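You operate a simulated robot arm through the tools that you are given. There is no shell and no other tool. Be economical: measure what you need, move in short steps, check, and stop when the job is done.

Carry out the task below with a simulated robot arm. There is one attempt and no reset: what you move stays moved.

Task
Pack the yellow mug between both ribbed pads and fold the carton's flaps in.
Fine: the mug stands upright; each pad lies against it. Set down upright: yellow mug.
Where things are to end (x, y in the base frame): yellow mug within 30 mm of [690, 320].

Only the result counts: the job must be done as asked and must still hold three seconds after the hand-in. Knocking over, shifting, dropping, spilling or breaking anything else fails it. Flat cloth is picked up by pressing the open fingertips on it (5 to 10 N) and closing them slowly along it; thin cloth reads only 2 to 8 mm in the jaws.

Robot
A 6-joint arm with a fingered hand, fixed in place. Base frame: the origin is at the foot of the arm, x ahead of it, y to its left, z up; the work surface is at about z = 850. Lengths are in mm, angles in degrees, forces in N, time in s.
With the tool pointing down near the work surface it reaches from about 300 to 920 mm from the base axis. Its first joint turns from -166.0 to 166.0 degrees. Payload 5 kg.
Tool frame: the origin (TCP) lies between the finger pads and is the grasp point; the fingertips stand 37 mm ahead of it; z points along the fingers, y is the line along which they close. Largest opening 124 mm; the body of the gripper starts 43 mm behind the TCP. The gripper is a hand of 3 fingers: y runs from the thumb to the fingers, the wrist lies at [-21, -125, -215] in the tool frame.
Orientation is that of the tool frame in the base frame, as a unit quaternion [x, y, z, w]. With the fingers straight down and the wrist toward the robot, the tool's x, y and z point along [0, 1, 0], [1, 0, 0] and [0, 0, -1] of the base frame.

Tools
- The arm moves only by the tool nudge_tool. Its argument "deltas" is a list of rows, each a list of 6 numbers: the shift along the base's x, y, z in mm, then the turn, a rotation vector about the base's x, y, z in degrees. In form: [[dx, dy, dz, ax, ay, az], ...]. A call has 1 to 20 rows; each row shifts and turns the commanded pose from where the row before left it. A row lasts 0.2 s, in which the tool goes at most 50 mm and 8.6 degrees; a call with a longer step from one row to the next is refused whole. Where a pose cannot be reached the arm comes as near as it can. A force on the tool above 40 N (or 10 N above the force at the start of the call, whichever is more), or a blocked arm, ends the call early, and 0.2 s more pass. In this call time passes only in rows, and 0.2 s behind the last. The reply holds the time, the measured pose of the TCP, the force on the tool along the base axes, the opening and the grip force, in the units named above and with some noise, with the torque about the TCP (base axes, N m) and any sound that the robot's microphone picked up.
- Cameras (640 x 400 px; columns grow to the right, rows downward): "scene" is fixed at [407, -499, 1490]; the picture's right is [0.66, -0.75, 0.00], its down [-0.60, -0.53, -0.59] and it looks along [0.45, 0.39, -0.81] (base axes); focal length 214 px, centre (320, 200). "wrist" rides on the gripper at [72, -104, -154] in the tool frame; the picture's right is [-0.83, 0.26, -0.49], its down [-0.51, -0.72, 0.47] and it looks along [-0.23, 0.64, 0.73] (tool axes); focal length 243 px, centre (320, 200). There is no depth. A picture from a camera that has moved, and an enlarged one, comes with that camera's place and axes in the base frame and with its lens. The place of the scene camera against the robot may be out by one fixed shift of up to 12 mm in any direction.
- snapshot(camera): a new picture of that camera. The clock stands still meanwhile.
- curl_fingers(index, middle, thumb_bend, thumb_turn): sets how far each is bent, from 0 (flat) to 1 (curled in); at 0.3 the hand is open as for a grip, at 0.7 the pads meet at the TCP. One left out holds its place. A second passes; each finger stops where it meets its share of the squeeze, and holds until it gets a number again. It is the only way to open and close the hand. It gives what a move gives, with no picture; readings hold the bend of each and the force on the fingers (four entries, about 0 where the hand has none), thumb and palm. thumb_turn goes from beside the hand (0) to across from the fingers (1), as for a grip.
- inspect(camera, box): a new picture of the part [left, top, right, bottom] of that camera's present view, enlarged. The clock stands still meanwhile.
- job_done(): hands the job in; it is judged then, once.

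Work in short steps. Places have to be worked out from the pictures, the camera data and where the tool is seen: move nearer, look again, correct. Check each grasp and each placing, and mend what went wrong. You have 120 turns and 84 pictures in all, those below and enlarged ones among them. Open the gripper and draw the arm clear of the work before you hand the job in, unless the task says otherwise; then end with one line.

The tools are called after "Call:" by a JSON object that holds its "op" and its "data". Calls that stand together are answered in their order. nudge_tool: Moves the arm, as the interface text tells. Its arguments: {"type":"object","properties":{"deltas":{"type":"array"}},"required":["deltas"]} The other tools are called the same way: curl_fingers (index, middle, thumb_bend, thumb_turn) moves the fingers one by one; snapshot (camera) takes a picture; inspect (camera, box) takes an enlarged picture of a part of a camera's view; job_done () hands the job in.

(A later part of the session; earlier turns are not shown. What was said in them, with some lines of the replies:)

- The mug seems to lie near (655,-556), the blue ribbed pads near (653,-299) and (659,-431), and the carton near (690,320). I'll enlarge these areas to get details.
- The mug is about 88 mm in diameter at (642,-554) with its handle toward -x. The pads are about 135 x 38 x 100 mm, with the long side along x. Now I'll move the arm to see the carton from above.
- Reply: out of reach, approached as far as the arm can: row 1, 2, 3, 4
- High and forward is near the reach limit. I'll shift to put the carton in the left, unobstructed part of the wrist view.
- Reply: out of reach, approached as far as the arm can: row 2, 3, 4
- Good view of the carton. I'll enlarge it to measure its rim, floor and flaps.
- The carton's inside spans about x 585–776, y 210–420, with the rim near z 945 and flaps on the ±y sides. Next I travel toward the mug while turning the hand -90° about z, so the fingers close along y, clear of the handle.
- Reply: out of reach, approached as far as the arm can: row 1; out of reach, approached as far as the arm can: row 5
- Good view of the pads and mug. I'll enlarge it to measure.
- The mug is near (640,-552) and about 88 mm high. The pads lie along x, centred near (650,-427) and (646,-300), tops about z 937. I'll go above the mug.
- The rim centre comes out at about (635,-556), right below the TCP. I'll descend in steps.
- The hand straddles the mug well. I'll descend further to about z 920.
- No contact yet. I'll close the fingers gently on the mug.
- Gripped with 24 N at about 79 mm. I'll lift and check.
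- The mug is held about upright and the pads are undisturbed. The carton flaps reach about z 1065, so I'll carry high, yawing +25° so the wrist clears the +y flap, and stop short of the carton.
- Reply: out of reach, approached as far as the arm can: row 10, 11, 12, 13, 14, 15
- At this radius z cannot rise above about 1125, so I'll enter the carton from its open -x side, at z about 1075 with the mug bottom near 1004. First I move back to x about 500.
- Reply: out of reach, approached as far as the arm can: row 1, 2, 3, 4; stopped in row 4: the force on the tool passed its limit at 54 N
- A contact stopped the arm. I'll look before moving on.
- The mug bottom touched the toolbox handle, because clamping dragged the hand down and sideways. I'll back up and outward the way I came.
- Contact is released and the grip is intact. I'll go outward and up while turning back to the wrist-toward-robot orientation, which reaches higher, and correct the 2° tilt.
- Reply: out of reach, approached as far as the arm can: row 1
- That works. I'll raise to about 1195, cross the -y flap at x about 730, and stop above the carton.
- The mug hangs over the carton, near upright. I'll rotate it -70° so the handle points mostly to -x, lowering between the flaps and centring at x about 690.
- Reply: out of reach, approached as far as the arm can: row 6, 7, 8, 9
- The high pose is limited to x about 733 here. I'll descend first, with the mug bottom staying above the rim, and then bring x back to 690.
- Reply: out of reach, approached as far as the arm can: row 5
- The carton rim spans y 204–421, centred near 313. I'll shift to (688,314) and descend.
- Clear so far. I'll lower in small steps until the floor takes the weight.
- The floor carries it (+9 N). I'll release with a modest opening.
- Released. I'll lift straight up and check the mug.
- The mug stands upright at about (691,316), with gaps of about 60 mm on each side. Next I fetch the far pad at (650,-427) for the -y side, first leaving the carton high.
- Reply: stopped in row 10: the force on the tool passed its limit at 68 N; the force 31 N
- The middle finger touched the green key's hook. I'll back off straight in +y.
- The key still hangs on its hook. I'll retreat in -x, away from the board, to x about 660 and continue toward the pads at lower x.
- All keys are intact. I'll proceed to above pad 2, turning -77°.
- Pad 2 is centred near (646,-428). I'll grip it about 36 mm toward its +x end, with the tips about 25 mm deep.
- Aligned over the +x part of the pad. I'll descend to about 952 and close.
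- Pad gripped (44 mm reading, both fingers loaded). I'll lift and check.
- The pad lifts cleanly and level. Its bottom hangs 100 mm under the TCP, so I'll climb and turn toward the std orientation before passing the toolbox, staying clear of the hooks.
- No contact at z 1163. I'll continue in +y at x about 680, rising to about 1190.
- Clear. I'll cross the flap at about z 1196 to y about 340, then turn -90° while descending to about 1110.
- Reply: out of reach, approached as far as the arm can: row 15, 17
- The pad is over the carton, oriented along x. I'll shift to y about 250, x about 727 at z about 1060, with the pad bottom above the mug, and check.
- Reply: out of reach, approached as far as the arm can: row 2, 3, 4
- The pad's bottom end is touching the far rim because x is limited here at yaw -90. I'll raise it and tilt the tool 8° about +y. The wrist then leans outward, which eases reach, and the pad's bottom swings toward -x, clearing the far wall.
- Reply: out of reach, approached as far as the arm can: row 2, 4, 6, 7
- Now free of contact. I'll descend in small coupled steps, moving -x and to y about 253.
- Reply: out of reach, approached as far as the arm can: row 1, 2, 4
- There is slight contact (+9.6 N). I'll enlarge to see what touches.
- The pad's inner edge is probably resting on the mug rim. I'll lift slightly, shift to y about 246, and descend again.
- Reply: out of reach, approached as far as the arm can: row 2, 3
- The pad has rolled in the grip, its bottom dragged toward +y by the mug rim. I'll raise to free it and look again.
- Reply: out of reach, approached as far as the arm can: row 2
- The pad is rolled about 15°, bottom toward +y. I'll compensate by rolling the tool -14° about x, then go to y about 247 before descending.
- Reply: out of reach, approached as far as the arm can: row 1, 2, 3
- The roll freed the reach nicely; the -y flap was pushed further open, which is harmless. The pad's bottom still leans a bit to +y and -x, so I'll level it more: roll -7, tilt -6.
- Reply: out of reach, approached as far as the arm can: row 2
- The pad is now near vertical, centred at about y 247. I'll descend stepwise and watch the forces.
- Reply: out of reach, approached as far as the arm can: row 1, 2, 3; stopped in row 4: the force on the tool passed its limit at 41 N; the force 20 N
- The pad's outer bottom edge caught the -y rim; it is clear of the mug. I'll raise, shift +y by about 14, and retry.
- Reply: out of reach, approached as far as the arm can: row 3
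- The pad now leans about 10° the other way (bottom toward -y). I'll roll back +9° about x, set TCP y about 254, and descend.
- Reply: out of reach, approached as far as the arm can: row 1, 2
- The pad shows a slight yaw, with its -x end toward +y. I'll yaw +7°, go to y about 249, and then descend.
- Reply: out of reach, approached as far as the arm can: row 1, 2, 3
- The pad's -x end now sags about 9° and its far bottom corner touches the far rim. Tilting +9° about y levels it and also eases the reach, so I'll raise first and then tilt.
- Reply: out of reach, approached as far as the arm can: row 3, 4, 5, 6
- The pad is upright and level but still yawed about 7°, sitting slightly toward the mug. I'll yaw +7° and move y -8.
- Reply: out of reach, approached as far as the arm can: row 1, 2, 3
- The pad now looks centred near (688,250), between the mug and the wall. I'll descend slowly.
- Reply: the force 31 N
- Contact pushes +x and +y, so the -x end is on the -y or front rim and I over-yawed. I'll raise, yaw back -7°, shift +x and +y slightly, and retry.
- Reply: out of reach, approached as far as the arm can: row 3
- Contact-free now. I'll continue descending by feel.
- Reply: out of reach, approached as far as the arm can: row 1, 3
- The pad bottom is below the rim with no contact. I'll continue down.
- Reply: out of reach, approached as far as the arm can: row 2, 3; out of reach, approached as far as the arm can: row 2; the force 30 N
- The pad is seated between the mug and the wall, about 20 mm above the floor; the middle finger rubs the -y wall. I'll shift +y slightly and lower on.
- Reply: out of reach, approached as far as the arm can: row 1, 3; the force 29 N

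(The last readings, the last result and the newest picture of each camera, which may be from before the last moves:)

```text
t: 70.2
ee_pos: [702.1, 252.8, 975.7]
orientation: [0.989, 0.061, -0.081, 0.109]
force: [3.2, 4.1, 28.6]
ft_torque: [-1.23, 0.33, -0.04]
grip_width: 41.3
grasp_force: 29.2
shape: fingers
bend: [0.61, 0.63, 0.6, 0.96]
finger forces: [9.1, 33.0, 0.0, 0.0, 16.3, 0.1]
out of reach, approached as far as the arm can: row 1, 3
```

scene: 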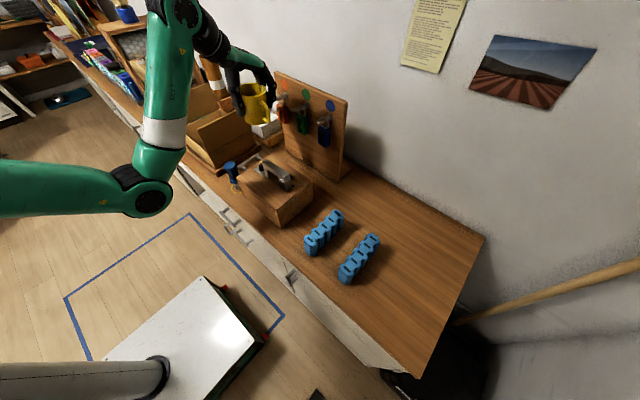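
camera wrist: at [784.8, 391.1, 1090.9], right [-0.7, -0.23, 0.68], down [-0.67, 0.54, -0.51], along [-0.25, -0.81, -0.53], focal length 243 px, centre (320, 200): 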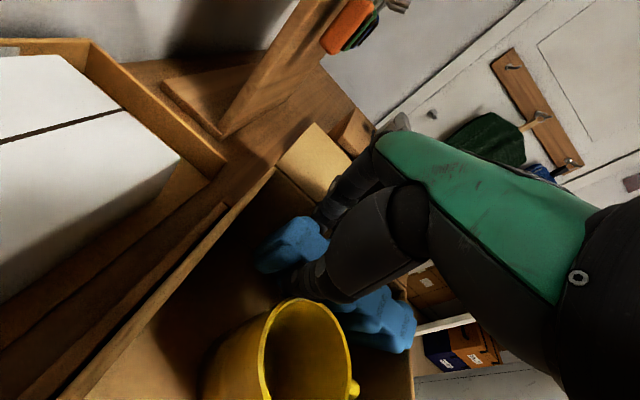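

The fingertip rests on the rim while the pad is confined between mug and wall, about 20 mm above the floor. I'll raise a hair to unload and release gradually so it slides down.

Call:
{"op": "nudge_tool", "data": {"deltas": [[0, 0, 2, 0, 0, 0]]}}

Call:
{"op": "curl_fingers", "data": {"index": 0.58, "middle": 0.6, "thumb_bend": 0.56}}

Call:
{"op": "curl_fingers", "data": {"index": 0.55, "middle": 0.56, "thumb_bend": 0.53}}

Call:
{"op": "nudge_tool", "data": {"deltas": [[0, 0, 10, 0, 0, 0], [0, 0, 15, 0, 0, 0], [2, 0, 15, 0, 0, 0], [5, 2, 20, 0, 0, 0]]}}

Call:
{"op": "snapshot", "data": {"camera": "wrist"}}

```text
t: 70.5
ee_pos: [700.7, 252.5, 977.1]
orientation: [0.989, 0.061, -0.082, 0.109]
force: [8.5, 3.6, 26.7]
ft_torque: [-1.04, 0.13, 0.13]
grip_width: 41.3
grasp_force: 27.0
shape: fingers
bend: [0.61, 0.63, 0.6, 0.96]
finger forces: [8.9, 29.2, 0.0, 0.0, 15.6, 0.1]
```

```text
t: 71.5
ee_pos: [699.4, 253.4, 974.3]
orientation: [0.989, 0.06, -0.082, 0.108]
force: [4.1, 10.7, 24.4]
ft_torque: [-0.91, 0.24, -0.05]
grip_width: 49.1
grasp_force: 17.6
shape: fingers
bend: [0.57, 0.61, 0.55, 0.97]
finger forces: [0.0, 30.0, 0.0, 0.0, 4.6, 0.0]
```

```text
t: 72.5
ee_pos: [699.8, 252.9, 974.5]
orientation: [0.989, 0.06, -0.082, 0.108]
force: [1.4, 10.7, 19.0]
ft_torque: [-0.68, 0.22, -0.18]
grip_width: 53.2
grasp_force: 12.7
shape: fingers
bend: [0.56, 0.6, 0.53, 0.97]
finger forces: [1.3, 22.7, 0.0, 0.0, 2.2, 0.0]
```

```text
t: 73.5
ee_pos: [715.3, 257.5, 1030.7]
orientation: [0.989, 0.061, -0.084, 0.109]
force: [-0.9, 0.0, 0.3]
ft_torque: [-0.02, 0.02, -0.01]
grip_width: 54.8
grasp_force: 0.0
shape: fingers
bend: [0.55, 0.56, 0.53, 0.97]
finger forces: [0.0, 0.0, 0.0, 0.1, 0.0, 0.1]
out of reach, approached as far as the arm can: row 3
```

```text
10 pictures are left
camera wrist: at [794.1, 399.4, 1144.5], right [-0.7, -0.23, 0.68], down [-0.67, 0.54, -0.51], along [-0.25, -0.81, -0.53], focal length 243 px, centre (320, 200)
```

wrist: 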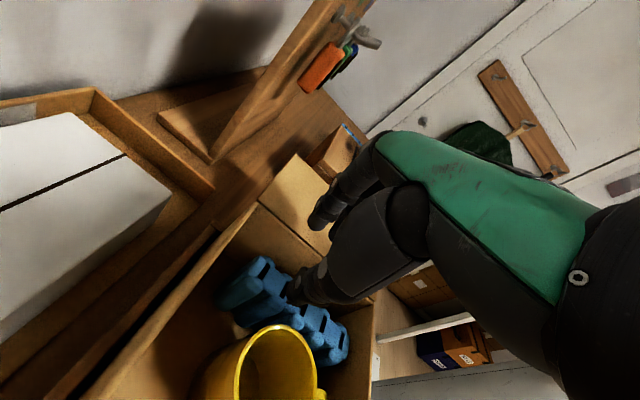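

Pad 2 is in, standing between the mug and the -y wall, apparently touching the mug. Now I'll withdraw upward, undo the tilts, turn back to the std orientation and leave for pad 1.

Call:
{"op": "nudge_tool", "data": {"deltas": [[10, 10, 20, 0, 0, 0], [10, 15, 20, 3.3, -2.2, 0], [5, 15, 15, 3.3, -2.2, 3], [5, 15, 10, 3.3, -2.2, 6], [0, 10, 10, 3.2, -2.2, 7], [0, 0, 10, 0, 0, 8], [0, 0, 15, 0, 0, 8], [0, 0, 15, 0, 0, 8], [0, 0, 10, 0, 0, 8], [0, 0, 10, 0, 0, 8], [0, 0, 10, 0, 0, 8], [0, 0, 5, 0, 0, 8], [0, 0, 0, 0, 0, 8]]}}

```text
t: 76.3
ee_pos: [742.4, 322.6, 1182.7]
orientation: [0.724, 0.689, 0.013, 0.001]
force: [0.1, -0.4, 0.2]
ft_torque: [-0.04, -0.04, -0.01]
grip_width: 54.9
grasp_force: 0.1
shape: fingers
bend: [0.55, 0.56, 0.53, 0.97]
finger forces: [0.0, 0.1, 0.1, 0.0, 0.0, 0.0]
out of reach, approached as far as the arm can: row 1, 3
```

Call:
{"op": "nudge_tool", "data": {"deltas": [[0, -40, 0, -0.9, 1.2, 2.8], [-5, -42, 0, 0, 0, 0], [-8, -42, 0, 0, 0, 0], [-8, -42, 0, 0, 0, 0], [-8, -42, -3, 0, 0, 0], [-8, -42, -3, 0, 0, 0], [-8, -42, -5, 0, 0, 0], [-8, -42, -5, 0, 0, 0], [-3, -42, -5, 0, 0, 0], [0, -42, -5, 0, 0, 5], [0, -42, -5, 0, 0, 5], [0, -42, -5, 0, 0, 5], [0, -42, -8, 0, 0, 5], [0, -42, -8, 0, 0, 5], [0, -30, -8, 0, 0, 5]]}}

Call:
{"op": "curl_fingers", "data": {"index": 0.32, "middle": 0.32, "thumb_bend": 0.32}}

```text
t: 79.5
ee_pos: [684.4, -293.0, 1121.3]
orientation: [0.501, 0.866, -0.002, -0.001]
force: [0.2, -0.5, 0.6]
ft_torque: [0.0, -0.01, -0.01]
grip_width: 54.9
grasp_force: 0.0
shape: fingers
bend: [0.55, 0.56, 0.53, 0.97]
finger forces: [0.1, 0.0, 0.0, 0.0, 0.0, 0.0]
```

```text
t: 80.5
ee_pos: [685.1, -292.1, 1121.6]
orientation: [0.501, 0.866, -0.001, -0.001]
force: [0.4, 0.2, 0.2]
ft_torque: [-0.02, 0.01, -0.01]
grip_width: 122.2
grasp_force: 0.1
shape: fingers
bend: [0.32, 0.32, 0.32, 0.97]
finger forces: [0.0, 0.0, 0.0, 0.0, 0.1, 0.1]
```

Call:
{"op": "nudge_tool", "data": {"deltas": [[0, -1, -8, 0, 0, 7.5], [0, -1, -8, 0, 0, 7.5], [0, -1, -8, 0, 0, 7.5], [0, -1, -8, 0, 0, 7.5], [0, -1, -10, 0, 0, 7.5], [0, -1, -10, 0, 0, 7.5], [0, -1, -10, 0, 0, 7.5], [0, -1, -10, 0, 0, 7.5]]}}

Call:
{"op": "snapshot", "data": {"camera": "wrist"}}

```text
t: 82.3
ee_pos: [689.1, -303.7, 1049.2]
orientation: [0.001, 1.0, -0.003, 0.0]
force: [-0.1, 0.2, -0.2]
ft_torque: [-0.02, -0.01, -0.04]
grip_width: 122.3
grasp_force: 0.0
shape: fingers
bend: [0.32, 0.32, 0.32, 0.97]
finger forces: [0.0, 0.0, 0.0, 0.0, 0.0, 0.0]
out of reach, approached as far as the arm can: row 6
```

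```text
9 pictures are left
camera wrist: at [615.9, -406.7, 1203.2], right [0.83, 0.26, 0.49], down [0.51, -0.72, -0.47], along [0.23, 0.64, -0.73], focal length 243 px, centre (320, 200)
```

wrist: 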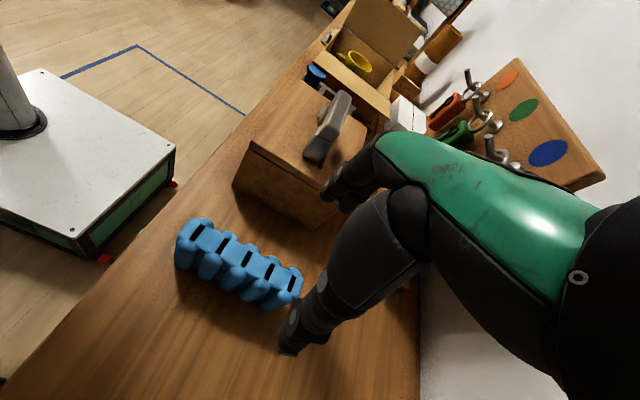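

Pad 1's centre is at about (643,-302) with a yaw of about -4°. I'll go to (679,-304), match the yaw, descend and grip.

Call:
{"op": "nudge_tool", "data": {"deltas": [[-5, 0, -20, 0, 0, -4], [-5, 0, -25, 0, 0, 0], [0, 0, -25, 0, 0, 0], [0, 0, -20, 0, 0, 0], [0, 0, -10, 0, 0, 0]]}}

Call:
{"op": "curl_fingers", "data": {"index": 0.5, "middle": 0.5, "thumb_bend": 0.5}}

Call:
{"op": "curl_fingers", "data": {"index": 0.72, "middle": 0.72, "thumb_bend": 0.72}}

```text
t: 83.5
ee_pos: [680.7, -302.2, 947.3]
orientation: [0.037, 0.999, -0.001, 0.0]
force: [-0.6, -0.6, -0.5]
ft_torque: [-0.04, -0.01, 0.01]
grip_width: 122.3
grasp_force: 0.1
shape: fingers
bend: [0.32, 0.32, 0.32, 0.97]
finger forces: [0.0, 0.0, 0.0, 0.0, 0.0, 0.1]
```

```text
t: 84.5
ee_pos: [678.4, -303.2, 948.2]
orientation: [0.035, 0.999, -0.002, 0.0]
force: [1.0, 0.9, 0.4]
ft_torque: [-0.01, -0.01, 0.01]
grip_width: 68.1
grasp_force: 0.1
shape: fingers
bend: [0.5, 0.5, 0.5, 0.97]
finger forces: [0.1, 0.1, 0.1, 0.0, 0.0, 0.1]
```

```text
t: 85.5
ee_pos: [678.7, -302.5, 949.2]
orientation: [0.036, 0.999, -0.001, 0.0]
force: [-0.1, -0.2, 0.2]
ft_torque: [-0.04, 0.03, -0.02]
grip_width: 43.7
grasp_force: 22.2
shape: fingers
bend: [0.61, 0.64, 0.58, 0.95]
finger forces: [12.3, 9.7, 0.1, 0.0, 22.0, 0.0]
```

Firm grip (22 N). I'll lift and turn back to std while climbing, before going over the toolbox.

Call:
{"op": "nudge_tool", "data": {"deltas": [[0, 0, 20, 0, 0, 0], [0, 0, 30, 0, 0, -4], [2, 0, 30, 0, 0, -7], [2, 0, 15, 0, 0, -7], [2, 0, 10, 0, 0, -8], [0, 0, 10, 0, 0, -8], [0, 0, 10, 0, 0, -8], [0, 0, 10, 0, 0, -8], [0, 0, 15, 0, 0, -8], [0, 0, 15, 0, 0, -8], [0, 0, 15, 0, 0, -8], [0, 5, 15, 0, 0, -8], [0, 10, 10, 0, 0, -4]]}}

```text
t: 88.3
ee_pos: [685.4, -287.2, 1152.9]
orientation: [0.71, 0.704, -0.002, -0.001]
force: [0.1, 0.3, -0.3]
ft_torque: [0.02, -0.01, 0.03]
grip_width: 43.7
grasp_force: 21.9
shape: fingers
bend: [0.61, 0.64, 0.58, 0.95]
finger forces: [11.9, 10.0, 0.1, 0.0, 22.0, 0.1]
```

Call:
{"op": "nudge_tool", "data": {"deltas": [[0, 40, 5, 0, 0, 0], [0, 42, 5, 0, 0, 0], [0, 42, 5, 0, 0, 0], [0, 42, 5, 0, 0, 0], [2, 42, 5, 0, 0, 0], [3, 42, 5, 0, 0, 0], [5, 42, 5, 0, 0, 0], [5, 42, 3, 0, 0, 0], [6, 42, 3, 0, 0, 0], [8, 42, 0, 0, 0, 0], [8, 42, 0, 0, 0, 0], [8, 42, 0, 0, 0, 0], [5, 42, 0, 0, 0, 0], [0, 42, 0, 0, 0, 0]]}}

Call:
{"op": "snapshot", "data": {"camera": "scene"}}

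```text
t: 91.3
ee_pos: [733.4, 295.4, 1194.9]
orientation: [0.709, 0.705, -0.001, -0.002]
force: [-0.1, 0.3, 0.7]
ft_torque: [-0.01, -0.01, 0.03]
grip_width: 43.7
grasp_force: 22.2
shape: fingers
bend: [0.61, 0.64, 0.58, 0.95]
finger forces: [11.8, 9.9, 0.0, 0.0, 21.8, 0.0]
```

```text
8 pictures are left
```

scene: 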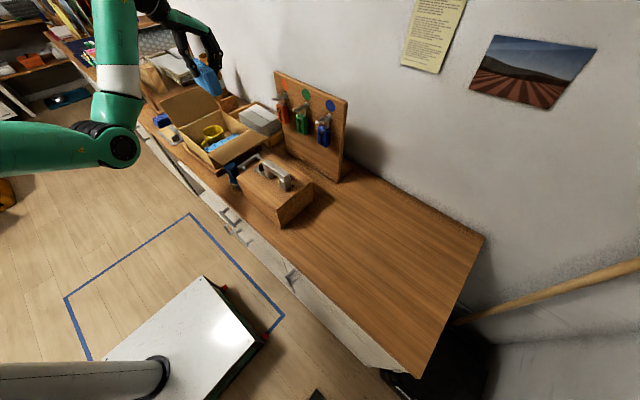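

All clear. I'll rotate +90° above the mug while descending to about 1105.

Call:
{"op": "nudge_tool", "data": {"deltas": [[0, 0, -8, 0, 0, 8.2], [0, 0, -8, 0, 0, 8.2], [0, 0, -8, 0, 0, 8.2], [0, 0, -8, 0, 0, 8.2], [0, 0, -8, 0, 0, 8.2], [0, 0, -8, 0, 0, 8.2], [0, 0, -8, 0, 0, 8.2], [0, 0, -8, 0, 0, 8.2], [0, 5, -8, 0, 0, 8.2], [0, 5, -8, 0, 0, 8.2], [0, 5, -8, 0, 0, 8.2]]}}

```text
t: 93.8
ee_pos: [734.7, 312.9, 1106.0]
orientation: [-0.001, 1.0, -0.002, 0.0]
force: [0.0, -0.8, 0.4]
ft_torque: [0.01, 0.03, 0.02]
grip_width: 43.5
grasp_force: 21.6
shape: fingers
bend: [0.61, 0.64, 0.58, 0.95]
finger forces: [11.8, 10.0, 0.1, 0.1, 21.8, 0.0]
```

No reach issue on this side. I'll move to (722,387) at z about 1062 and look.

Call:
{"op": "nudge_tool", "data": {"deltas": [[-4, 20, -10, 0, 0, 0], [-4, 20, -12, 0, 0, 0], [-4, 20, -12, 0, 0, 0], [0, 14, -10, 0, 0, 0]]}}

Call:
{"op": "snapshot", "data": {"camera": "wrist"}}

```text
t: 94.8
ee_pos: [722.2, 387.6, 1062.3]
orientation: [-0.001, 1.0, -0.002, 0.0]
force: [-0.6, -0.2, -0.5]
ft_torque: [0.02, -0.01, 0.0]
grip_width: 43.6
grasp_force: 21.6
shape: fingers
bend: [0.61, 0.64, 0.58, 0.95]
finger forces: [11.7, 10.0, 0.0, 0.0, 21.7, 0.0]
```

```text
7 pictures are left
camera wrist: at [649.3, 284.2, 1216.5], right [0.83, 0.26, 0.49], down [0.51, -0.72, -0.47], along [0.23, 0.64, -0.73], focal length 243 px, centre (320, 200)
```

wrist: 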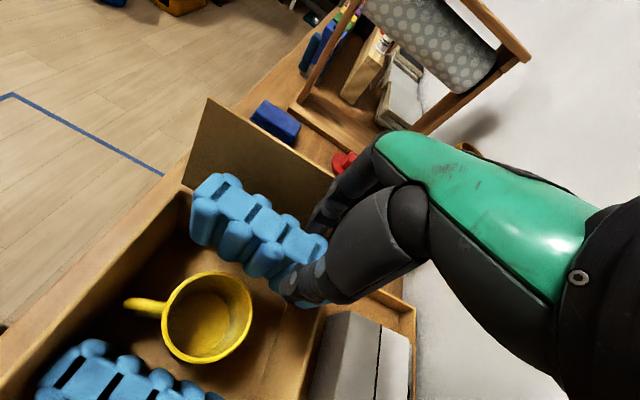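

The mug is upright at about (673,322), and the +y gap is about 365–422. I'll lower the pad at y about 389.

Call:
{"op": "nudge_tool", "data": {"deltas": [[0, 2, -10, 0, 0, 0], [0, 0, -12, 0, 0, 0], [0, 0, -12, 0, 0, 0]]}}

Call:
{"op": "nudge_tool", "data": {"deltas": [[0, 0, -12, 0, 0, 0], [0, 0, -12, 0, 0, 0], [0, 0, -10, 0, 0, 0]]}}

```text
t: 95.5
ee_pos: [723.2, 389.6, 1029.8]
orientation: [0.0, 1.0, -0.002, -0.001]
force: [0.8, 0.6, -1.1]
ft_torque: [-0.01, -0.06, 0.04]
grip_width: 44.1
grasp_force: 22.2
shape: fingers
bend: [0.61, 0.64, 0.58, 0.95]
finger forces: [11.4, 10.0, 0.0, 0.0, 21.5, 0.1]
```

```text
t: 96.3
ee_pos: [723.0, 389.9, 996.3]
orientation: [0.001, 1.0, -0.001, 0.0]
force: [1.3, -1.4, 2.2]
ft_torque: [-0.1, 0.08, 0.11]
grip_width: 43.9
grasp_force: 21.7
shape: fingers
bend: [0.61, 0.64, 0.58, 0.95]
finger forces: [11.7, 9.7, 0.1, 0.0, 21.6, 0.1]
```

Sliding in smoothly. I continue toward the floor, where contact is expected near z 954.

Call:
{"op": "nudge_tool", "data": {"deltas": [[0, 0, -10, 0, 0, 0], [0, 0, -10, 0, 0, 0]]}}

Call:
{"op": "nudge_tool", "data": {"deltas": [[0, 0, -8, 0, 0, 0], [0, 0, -8, 0, 0, 0]]}}

```text
t: 96.9
ee_pos: [727.1, 390.8, 989.0]
orientation: [0.001, 1.0, 0.002, 0.006]
force: [-1.4, -3.8, 10.9]
ft_torque: [0.2, -0.18, 0.03]
grip_width: 44.1
grasp_force: 28.6
shape: fingers
bend: [0.63, 0.66, 0.57, 0.95]
finger forces: [10.1, 23.6, 0.1, 0.0, 23.5, 0.0]
stopped in row 2: the force on the tool passed its limit at 46 N (the readings are from after the stop); the commanded pose is now the measured one
```

```text
t: 97.3
ee_pos: [729.0, 391.2, 987.8]
orientation: [0.0, 1.0, 0.006, 0.008]
force: [-2.0, -5.6, 11.6]
ft_torque: [0.26, -0.14, 0.06]
grip_width: 44.3
grasp_force: 29.8
shape: fingers
bend: [0.63, 0.66, 0.57, 0.94]
finger forces: [10.3, 26.0, 0.0, 0.1, 23.6, 0.0]
stopped in row 2: the force on the tool passed its limit at 44 N (the readings are from after the stop); the commanded pose is now the measured one
```

The middle fingertip is on the +y rim. I'll lift, shift -y by 6 mm and lower again.

Call:
{"op": "nudge_tool", "data": {"deltas": [[-3, -2, 8, 0, 0, 0], [-3, -4, 0, 0, 0, 0], [0, -1, 0, 0, 0, 0], [0, 0, -6, 0, 0, 0], [0, 0, -6, 0, 0, 0]]}}

```text
t: 98.5
ee_pos: [723.9, 385.6, 988.0]
orientation: [0.001, 1.0, 0.008, 0.013]
force: [0.2, -0.2, 41.4]
ft_torque: [-1.94, 0.73, 0.0]
grip_width: 44.2
grasp_force: 39.8
shape: fingers
bend: [0.61, 0.65, 0.58, 0.94]
finger forces: [10.8, 8.3, 0.0, 0.0, 60.4, 0.0]
```

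The thumb is on the mug rim. I'll lift immediately and shift +x by 8 before lowering again.

Call:
{"op": "nudge_tool", "data": {"deltas": [[0, 0, 10, 0, 0, 0], [5, 1, 0, 0, 0, 0], [5, 1, 0, 0, 0, 0], [0, 0, -5, 0, 0, 0], [0, 0, -5, 0, 0, 0]]}}

```text
t: 99.8
ee_pos: [733.6, 388.0, 985.4]
orientation: [0.001, 1.0, 0.008, 0.011]
force: [-9.7, -4.5, 34.5]
ft_torque: [0.93, -0.24, 0.2]
grip_width: 44.1
grasp_force: 41.8
shape: fingers
bend: [0.62, 0.65, 0.58, 0.94]
finger forces: [10.0, 47.6, 0.0, 0.0, 25.4, 0.0]
```

The pad is already about 60 mm deep in its slot and the fingertips sit just above the rims. I'll unload slightly and release so it slides to the floor.

Call:
{"op": "nudge_tool", "data": {"deltas": [[-4, -2, 4, 0, 0, 0]]}}

Call:
{"op": "curl_fingers", "data": {"index": 0.59, "middle": 0.61, "thumb_bend": 0.55}}

Call:
{"op": "curl_fingers", "data": {"index": 0.54, "middle": 0.54, "thumb_bend": 0.52}}

Call:
{"op": "nudge_tool", "data": {"deltas": [[0, -1, 10, 0, 0, 0], [0, -2, 20, 0, 0, 0], [0, -10, 25, 0, 0, 0], [0, -20, 20, 0, 0, 0], [0, -25, 10, 0, 0, 0]]}}

Call:
{"op": "snapshot", "data": {"camera": "wrist"}}

```text
t: 100.2
ee_pos: [730.2, 383.4, 984.4]
orientation: [0.002, 1.0, 0.005, 0.009]
force: [3.9, -2.7, 20.5]
ft_torque: [0.62, -0.5, -0.22]
grip_width: 44.2
grasp_force: 33.4
shape: fingers
bend: [0.61, 0.65, 0.58, 0.94]
finger forces: [11.8, 31.9, 0.1, 0.0, 22.9, 0.0]
```

```text
t: 101.2
ee_pos: [728.5, 383.6, 985.9]
orientation: [0.001, 1.0, 0.005, 0.008]
force: [5.1, -8.5, 18.5]
ft_torque: [0.54, -0.46, -0.49]
grip_width: 50.8
grasp_force: 15.2
shape: fingers
bend: [0.59, 0.63, 0.53, 0.96]
finger forces: [0.0, 26.7, 0.1, 0.0, 4.2, 0.0]
```

```text
t: 102.2
ee_pos: [728.2, 384.3, 985.7]
orientation: [0.002, 1.0, 0.005, 0.008]
force: [4.9, -13.8, 15.1]
ft_torque: [0.34, -0.4, -0.45]
grip_width: 56.6
grasp_force: 11.1
shape: fingers
bend: [0.55, 0.61, 0.52, 0.97]
finger forces: [1.9, 19.2, 0.1, 0.1, 0.3, 0.0]
```

```text
t: 103.3
ee_pos: [728.5, 327.4, 1069.0]
orientation: [0.001, 1.0, 0.004, 0.007]
force: [-1.0, 0.3, 0.4]
ft_torque: [-0.04, -0.02, 0.02]
grip_width: 58.5
grasp_force: 0.0
shape: fingers
bend: [0.54, 0.54, 0.52, 0.97]
finger forces: [0.0, 0.0, 0.0, 0.0, 0.0, 0.0]
```

```text
6 pictures are left
camera wrist: at [652.7, 221.6, 1219.9], right [0.82, 0.26, 0.51], down [0.51, -0.72, -0.47], along [0.24, 0.65, -0.72], focal length 243 px, centre (320, 200)
```

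wrist: 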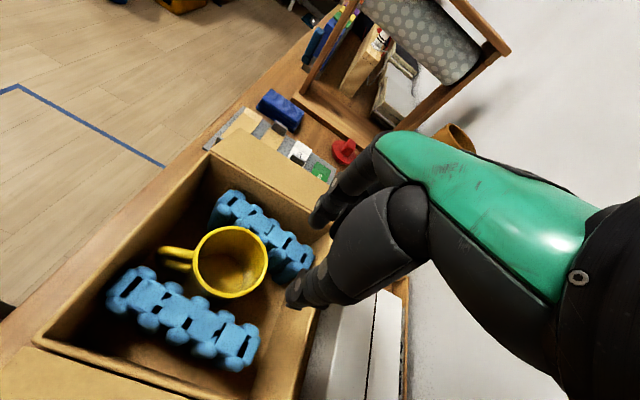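

Mug upright and both pads in, apparently touching it on each side. Both flaps have been pushed outward, so I'll inspect their pose to plan the folding.

Call:
{"op": "inspect", "data": {"camera": "scene", "box": [140, 60, 290, 180]}}

```text
3.33 times, centred on (215, 120) of scene
camera zoom: at [407.0, -499.0, 1490.0], right [0.66, -0.75, 0.0], down [-0.6, -0.53, -0.59], along [0.45, 0.39, -0.81], focal length 715 px, centre (670, 467)
```

zoom: 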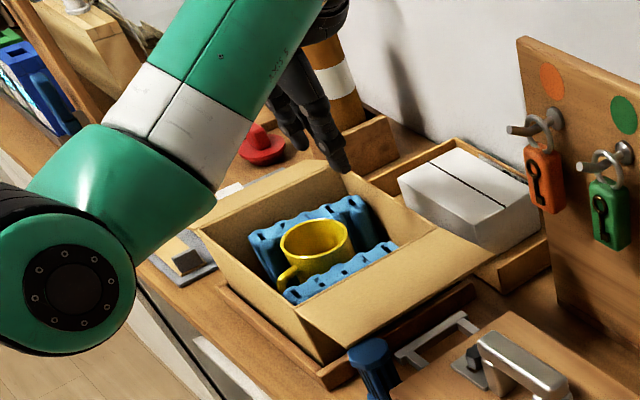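

Both pads hug the mug. The -y flap lies outward about 18° above level, and the +y flap slightly below level. I'll close the fingers into a prong and retreat to the carton's front (-x side), so I can lift each flap from underneath at its front corner.

Call:
{"op": "curl_fingers", "data": {"index": 0.7, "middle": 0.7, "thumb_bend": 0.68}}

Call:
{"op": "nudge_tool", "data": {"deltas": [[-20, 0, 5, 0, 0, 0], [-30, 0, 0, 0, 0, 0], [-30, 0, 0, 0, -4, 0], [-30, 0, 0, 0, -6, 0], [-30, 0, 0, 0, -6, 0], [-30, 0, 0, 0, -6, 0], [-30, 0, 0, 0, -6, 0], [-20, 0, 0, 0, -6, 0]]}}

```text
t: 104.3
ee_pos: [728.2, 327.5, 1069.5]
orientation: [0.0, 1.0, 0.005, 0.008]
force: [0.0, 0.3, -0.2]
ft_torque: [0.0, -0.01, 0.01]
grip_width: 10.0
grasp_force: 0.1
shape: fingers
bend: [0.7, 0.7, 0.68, 0.97]
finger forces: [0.1, 0.0, 0.0, 0.1, 0.0, 0.0]
```

```text
t: 106.2
ee_pos: [508.7, 326.1, 1076.5]
orientation: [0.0, 0.954, 0.005, 0.301]
force: [0.7, -0.1, 0.2]
ft_torque: [0.06, 0.02, 0.0]
grip_width: 10.1
grasp_force: 0.0
shape: fingers
bend: [0.7, 0.7, 0.68, 0.97]
finger forces: [0.0, 0.1, 0.0, 0.0, 0.1, 0.0]
```

Reach is fine here. I'll finish the tilt to 60°, go to y about 150 and lower to z about 930, in front of the -y flap's corner.

Call:
{"op": "nudge_tool", "data": {"deltas": [[0, -10, 0, 0, -6, 0], [0, -20, 0, 0, -6, 0], [0, -30, 0, 0, -6, 0], [0, -40, 0, 0, -6, 0], [0, -40, -10, 0, 0, 0], [0, -36, -20, 0, 0, 0], [0, 0, -40, 0, 0, 0], [0, 0, -40, 0, 0, 0], [0, 0, -36, 0, 0, 0]]}}

Call:
{"op": "snapshot", "data": {"camera": "wrist"}}

```text
t: 108.2
ee_pos: [522.9, 152.9, 932.3]
orientation: [-0.001, 0.868, 0.005, 0.497]
force: [-0.4, 0.9, -0.1]
ft_torque: [0.04, 0.01, -0.03]
grip_width: 9.9
grasp_force: 0.1
shape: fingers
bend: [0.7, 0.7, 0.68, 0.97]
finger forces: [0.0, 0.0, 0.0, 0.1, 0.0, 0.0]
```

```text
4 pictures are left
camera wrist: at [353.6, 47.3, 947.3], right [-0.01, 0.25, 0.97], down [0.67, -0.72, 0.19], along [0.74, 0.65, -0.17], focal length 243 px, centre (320, 200)
```

wrist: 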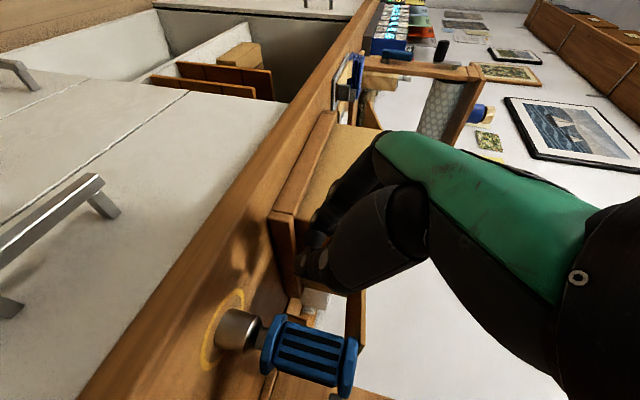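

The prong is below the flap and the screwdriver stands clear at y about 90. I'll advance +x by 45 under the flap's corner, then start lifting.

Call:
{"op": "nudge_tool", "data": {"deltas": [[15, 0, 0, 0, 0, 0], [15, 0, 0, 0, 0, 0], [15, 0, 0, 0, 0, 0]]}}

Call:
{"op": "nudge_tool", "data": {"deltas": [[0, 0, 10, 0, 0, 0], [0, 0, 15, 0, 0, 0], [0, 0, 15, 0, 0, 0], [0, 0, 15, 0, 0, 0]]}}

```text
t: 109.0
ee_pos: [555.3, 152.3, 929.0]
orientation: [-0.002, 0.871, 0.005, 0.491]
force: [-0.1, 0.2, -0.1]
ft_torque: [-0.02, 0.04, 0.01]
grip_width: 9.9
grasp_force: 0.2
shape: fingers
bend: [0.7, 0.7, 0.68, 0.97]
finger forces: [0.0, 0.1, 0.1, 0.1, 0.0, 0.0]
```

```text
t: 110.0
ee_pos: [556.0, 151.6, 984.8]
orientation: [-0.002, 0.871, 0.004, 0.491]
force: [-0.2, -0.1, -0.5]
ft_torque: [0.02, 0.0, 0.04]
grip_width: 9.7
grasp_force: 0.1
shape: fingers
bend: [0.7, 0.7, 0.68, 0.97]
finger forces: [0.0, 0.0, 0.0, 0.0, 0.0, 0.0]
```

No load felt, and the tip may barely be under the flap. I'll lower, advance 17 mm more, and lift again.

Call:
{"op": "nudge_tool", "data": {"deltas": [[0, 0, -25, 0, 0, 0], [0, 0, -20, 0, 0, 0], [9, 0, 0, 0, 0, 0], [10, 0, 0, 0, 0, 0], [0, 0, 20, 0, 0, 0], [0, 0, 25, 0, 0, 0], [0, 3, 20, 0, 0, 0], [0, 3, 20, 0, 0, 0]]}}

Call:
{"op": "inspect", "data": {"camera": "scene", "box": [140, 60, 290, 180]}}

```text
t: 111.8
ee_pos: [572.7, 157.2, 1024.5]
orientation: [-0.002, 0.871, 0.005, 0.49]
force: [-0.3, -0.7, 0.8]
ft_torque: [0.01, -0.01, -0.02]
grip_width: 10.0
grasp_force: 0.0
shape: fingers
bend: [0.7, 0.7, 0.68, 0.97]
finger forces: [0.0, 0.0, 0.0, 0.1, 0.0, 0.0]
```

```text
3.33 times, centred on (215, 120) of scene
camera zoom: at [407.0, -499.0, 1490.0], right [0.66, -0.75, 0.0], down [-0.6, -0.53, -0.59], along [0.45, 0.39, -0.81], focal length 715 px, centre (670, 467)
```

zoom: 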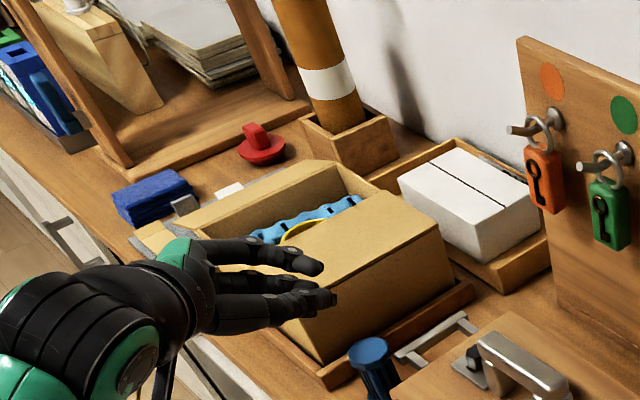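

The -y flap flipped over and now lies folded inward. Now the +y flap, which hangs outward below level: I'll retreat, move to y about 460, lower, and go in under its front corner.

Call:
{"op": "nudge_tool", "data": {"deltas": [[-25, 0, 0, 0, 0, 0], [-30, 0, 0, 0, 0, 0], [-15, 20, 0, 0, 0, 0], [0, 45, 0, 0, 0, 0], [0, 45, 0, 0, 0, 0], [0, 45, 0, 0, 0, 0], [0, 45, 0, 0, 0, 0], [0, 45, 0, 0, 0, 0], [0, 45, 0, 0, 0, 0], [0, 13, -10, 0, 0, 0], [0, 0, -40, 0, 0, 0], [0, 0, -40, 0, 0, 0], [0, 0, -30, 0, 0, 0]]}}

Call:
{"op": "snapshot", "data": {"camera": "wrist"}}

```text
t: 114.5
ee_pos: [504.4, 460.9, 904.3]
orientation: [-0.002, 0.871, 0.005, 0.491]
force: [-0.2, 0.7, -0.1]
ft_torque: [-0.01, 0.01, 0.01]
grip_width: 10.1
grasp_force: 0.0
shape: fingers
bend: [0.7, 0.7, 0.68, 0.97]
finger forces: [0.0, 0.0, 0.1, 0.0, 0.1, 0.0]
```

```text
2 pictures are left
camera wrist: at [335.7, 353.9, 920.7], right [0.01, 0.25, 0.97], down [0.67, -0.72, 0.18], along [0.74, 0.65, -0.17], focal length 243 px, centre (320, 200)
```

wrist: 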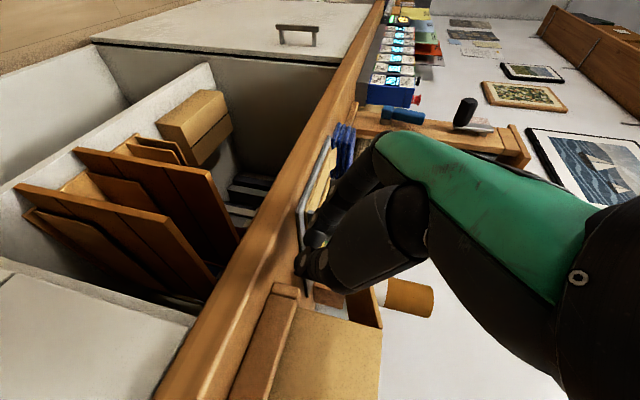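

I'll advance under the +y flap's front corner, watching the forces, then lift.

Call:
{"op": "nudge_tool", "data": {"deltas": [[15, 0, -3, 0, 0, 0], [15, 0, -2, 0, 0, 0], [12, 0, 0, 0, 0, 0], [10, 0, 0, 0, 0, 0], [8, 0, 0, 0, 0, 0]]}}

```text
t: 115.8
ee_pos: [563.8, 459.5, 900.7]
orientation: [-0.002, 0.871, 0.006, 0.492]
force: [-1.4, 5.3, 4.6]
ft_torque: [0.09, 0.01, 0.03]
grip_width: 4.4
grasp_force: 2.9
shape: fingers
bend: [0.7, 0.7, 0.71, 0.98]
finger forces: [0.1, 0.0, 0.1, 0.0, 6.8, 0.0]
```

Light thumb contact on the inner side (ledge). I'll shift +y by 6, then lift smoothly with a slight inward arc.

Call:
{"op": "nudge_tool", "data": {"deltas": [[0, 4, 2, 0, 0, 0], [0, 3, 8, 0, 0, 0], [0, 0, 15, 0, 0, 0], [0, 0, 20, 0, 0, 0]]}}

Call:
{"op": "nudge_tool", "data": {"deltas": [[2, 0, 20, 0, 0, 0], [2, 0, 20, 0, 0, 0], [2, -3, 20, 0, 0, 0], [2, -3, 15, 0, 0, 0], [0, -5, 10, 0, 0, 0]]}}

```text
t: 116.8
ee_pos: [563.7, 465.7, 944.1]
orientation: [-0.003, 0.871, 0.006, 0.492]
force: [0.1, -0.5, 0.4]
ft_torque: [0.0, 0.01, 0.0]
grip_width: 9.3
grasp_force: 0.0
shape: fingers
bend: [0.7, 0.7, 0.68, 0.98]
finger forces: [0.0, 0.1, 0.0, 0.0, 0.0, 0.0]
```

```text
t: 118.0
ee_pos: [571.4, 455.3, 1028.8]
orientation: [-0.002, 0.871, 0.006, 0.492]
force: [-0.3, 0.9, 0.4]
ft_torque: [-0.01, -0.04, 0.0]
grip_width: 9.3
grasp_force: 0.0
shape: fingers
bend: [0.7, 0.7, 0.68, 0.97]
finger forces: [0.0, 0.1, 0.0, 0.0, 0.1, 0.0]
```

I'll sweep inward to push the flap past vertical, then lower gently over it.

Call:
{"op": "nudge_tool", "data": {"deltas": [[8, -8, 5, 0, 0, 0], [8, -10, 0, 0, 0, 0], [8, -12, 0, 0, 0, 0], [5, -15, 0, 0, 0, 0], [0, -20, -5, 0, 0, 0], [0, -20, -5, 0, 0, 0]]}}

Call:
{"op": "inspect", "data": {"camera": "scene", "box": [140, 60, 290, 180]}}

```text
t: 119.3
ee_pos: [599.7, 371.3, 1024.3]
orientation: [-0.003, 0.871, 0.006, 0.491]
force: [0.9, -0.9, -0.1]
ft_torque: [0.0, 0.01, -0.04]
grip_width: 9.3
grasp_force: 0.0
shape: fingers
bend: [0.7, 0.7, 0.68, 0.97]
finger forces: [0.0, 0.0, 0.1, 0.0, 0.1, 0.0]
```

```text
3.33 times, centred on (215, 120) of scene
camera zoom: at [407.0, -499.0, 1490.0], right [0.66, -0.75, 0.0], down [-0.6, -0.53, -0.59], along [0.45, 0.39, -0.81], focal length 715 px, centre (670, 467)
```

zoom: 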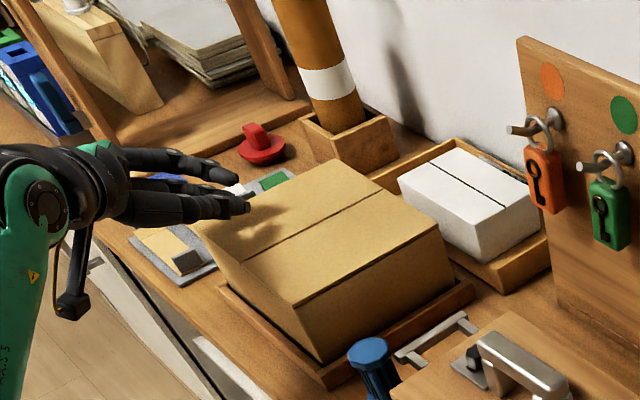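

Both flaps are folded in and lie flat, meeting at the centre. I'll withdraw in -x and open the hand.

Call:
{"op": "nudge_tool", "data": {"deltas": [[-20, 0, 5, 0, 0, 0], [-30, -5, 5, 0, 0, 0], [-30, -20, 5, 0, 0, 0], [-30, -30, 0, 0, 0, 0], [-20, -40, 0, 0, 0, 0]]}}

Call:
{"op": "curl_fingers", "data": {"index": 0.3, "middle": 0.3, "thumb_bend": 0.3}}

Call:
{"op": "snapshot", "data": {"camera": "scene"}}

```text
t: 120.5
ee_pos: [469.2, 274.4, 1040.3]
orientation: [-0.001, 0.871, 0.005, 0.491]
force: [-0.3, 0.4, -1.1]
ft_torque: [-0.03, -0.01, 0.0]
grip_width: 9.5
grasp_force: 0.1
shape: fingers
bend: [0.7, 0.7, 0.68, 0.97]
finger forces: [0.0, 0.1, 0.0, 0.0, 0.0, 0.1]
```

```text
t: 121.5
ee_pos: [469.7, 274.7, 1039.8]
orientation: [-0.002, 0.871, 0.005, 0.492]
force: [0.7, -0.1, -0.1]
ft_torque: [0.03, -0.01, 0.0]
grip_width: 128.2
grasp_force: 0.1
shape: fingers
bend: [0.3, 0.3, 0.3, 0.97]
finger forces: [0.1, 0.1, 0.1, 0.1, 0.1, 0.0]
```

```text
0 pictures are left
```

scene: 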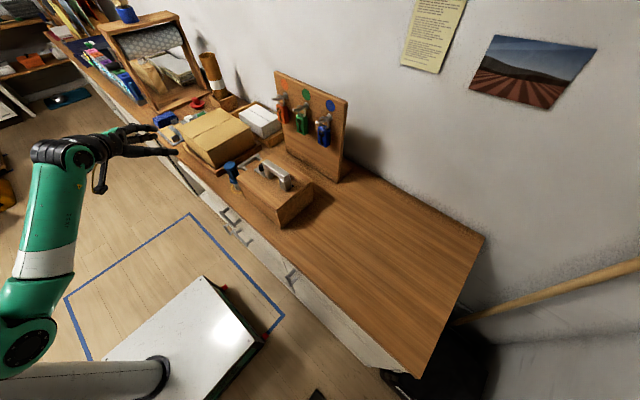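

The carton is closed, everything else is in place, and the hand is open and clear. I'm handing the job in.

Call:
{"op": "job_done", "data": {}}

```text
The job is handed in.
```

The yellow mug is packed upright in the carton, about 19 mm from [690, 320] by my last estimate, with a ribbed pad against each side. Both flaps are folded in, and the hand is open and clear; during the moves the mug bumped the toolbox handle, and a finger bumped the green key's hook, but nothing looked moved in the last picture.
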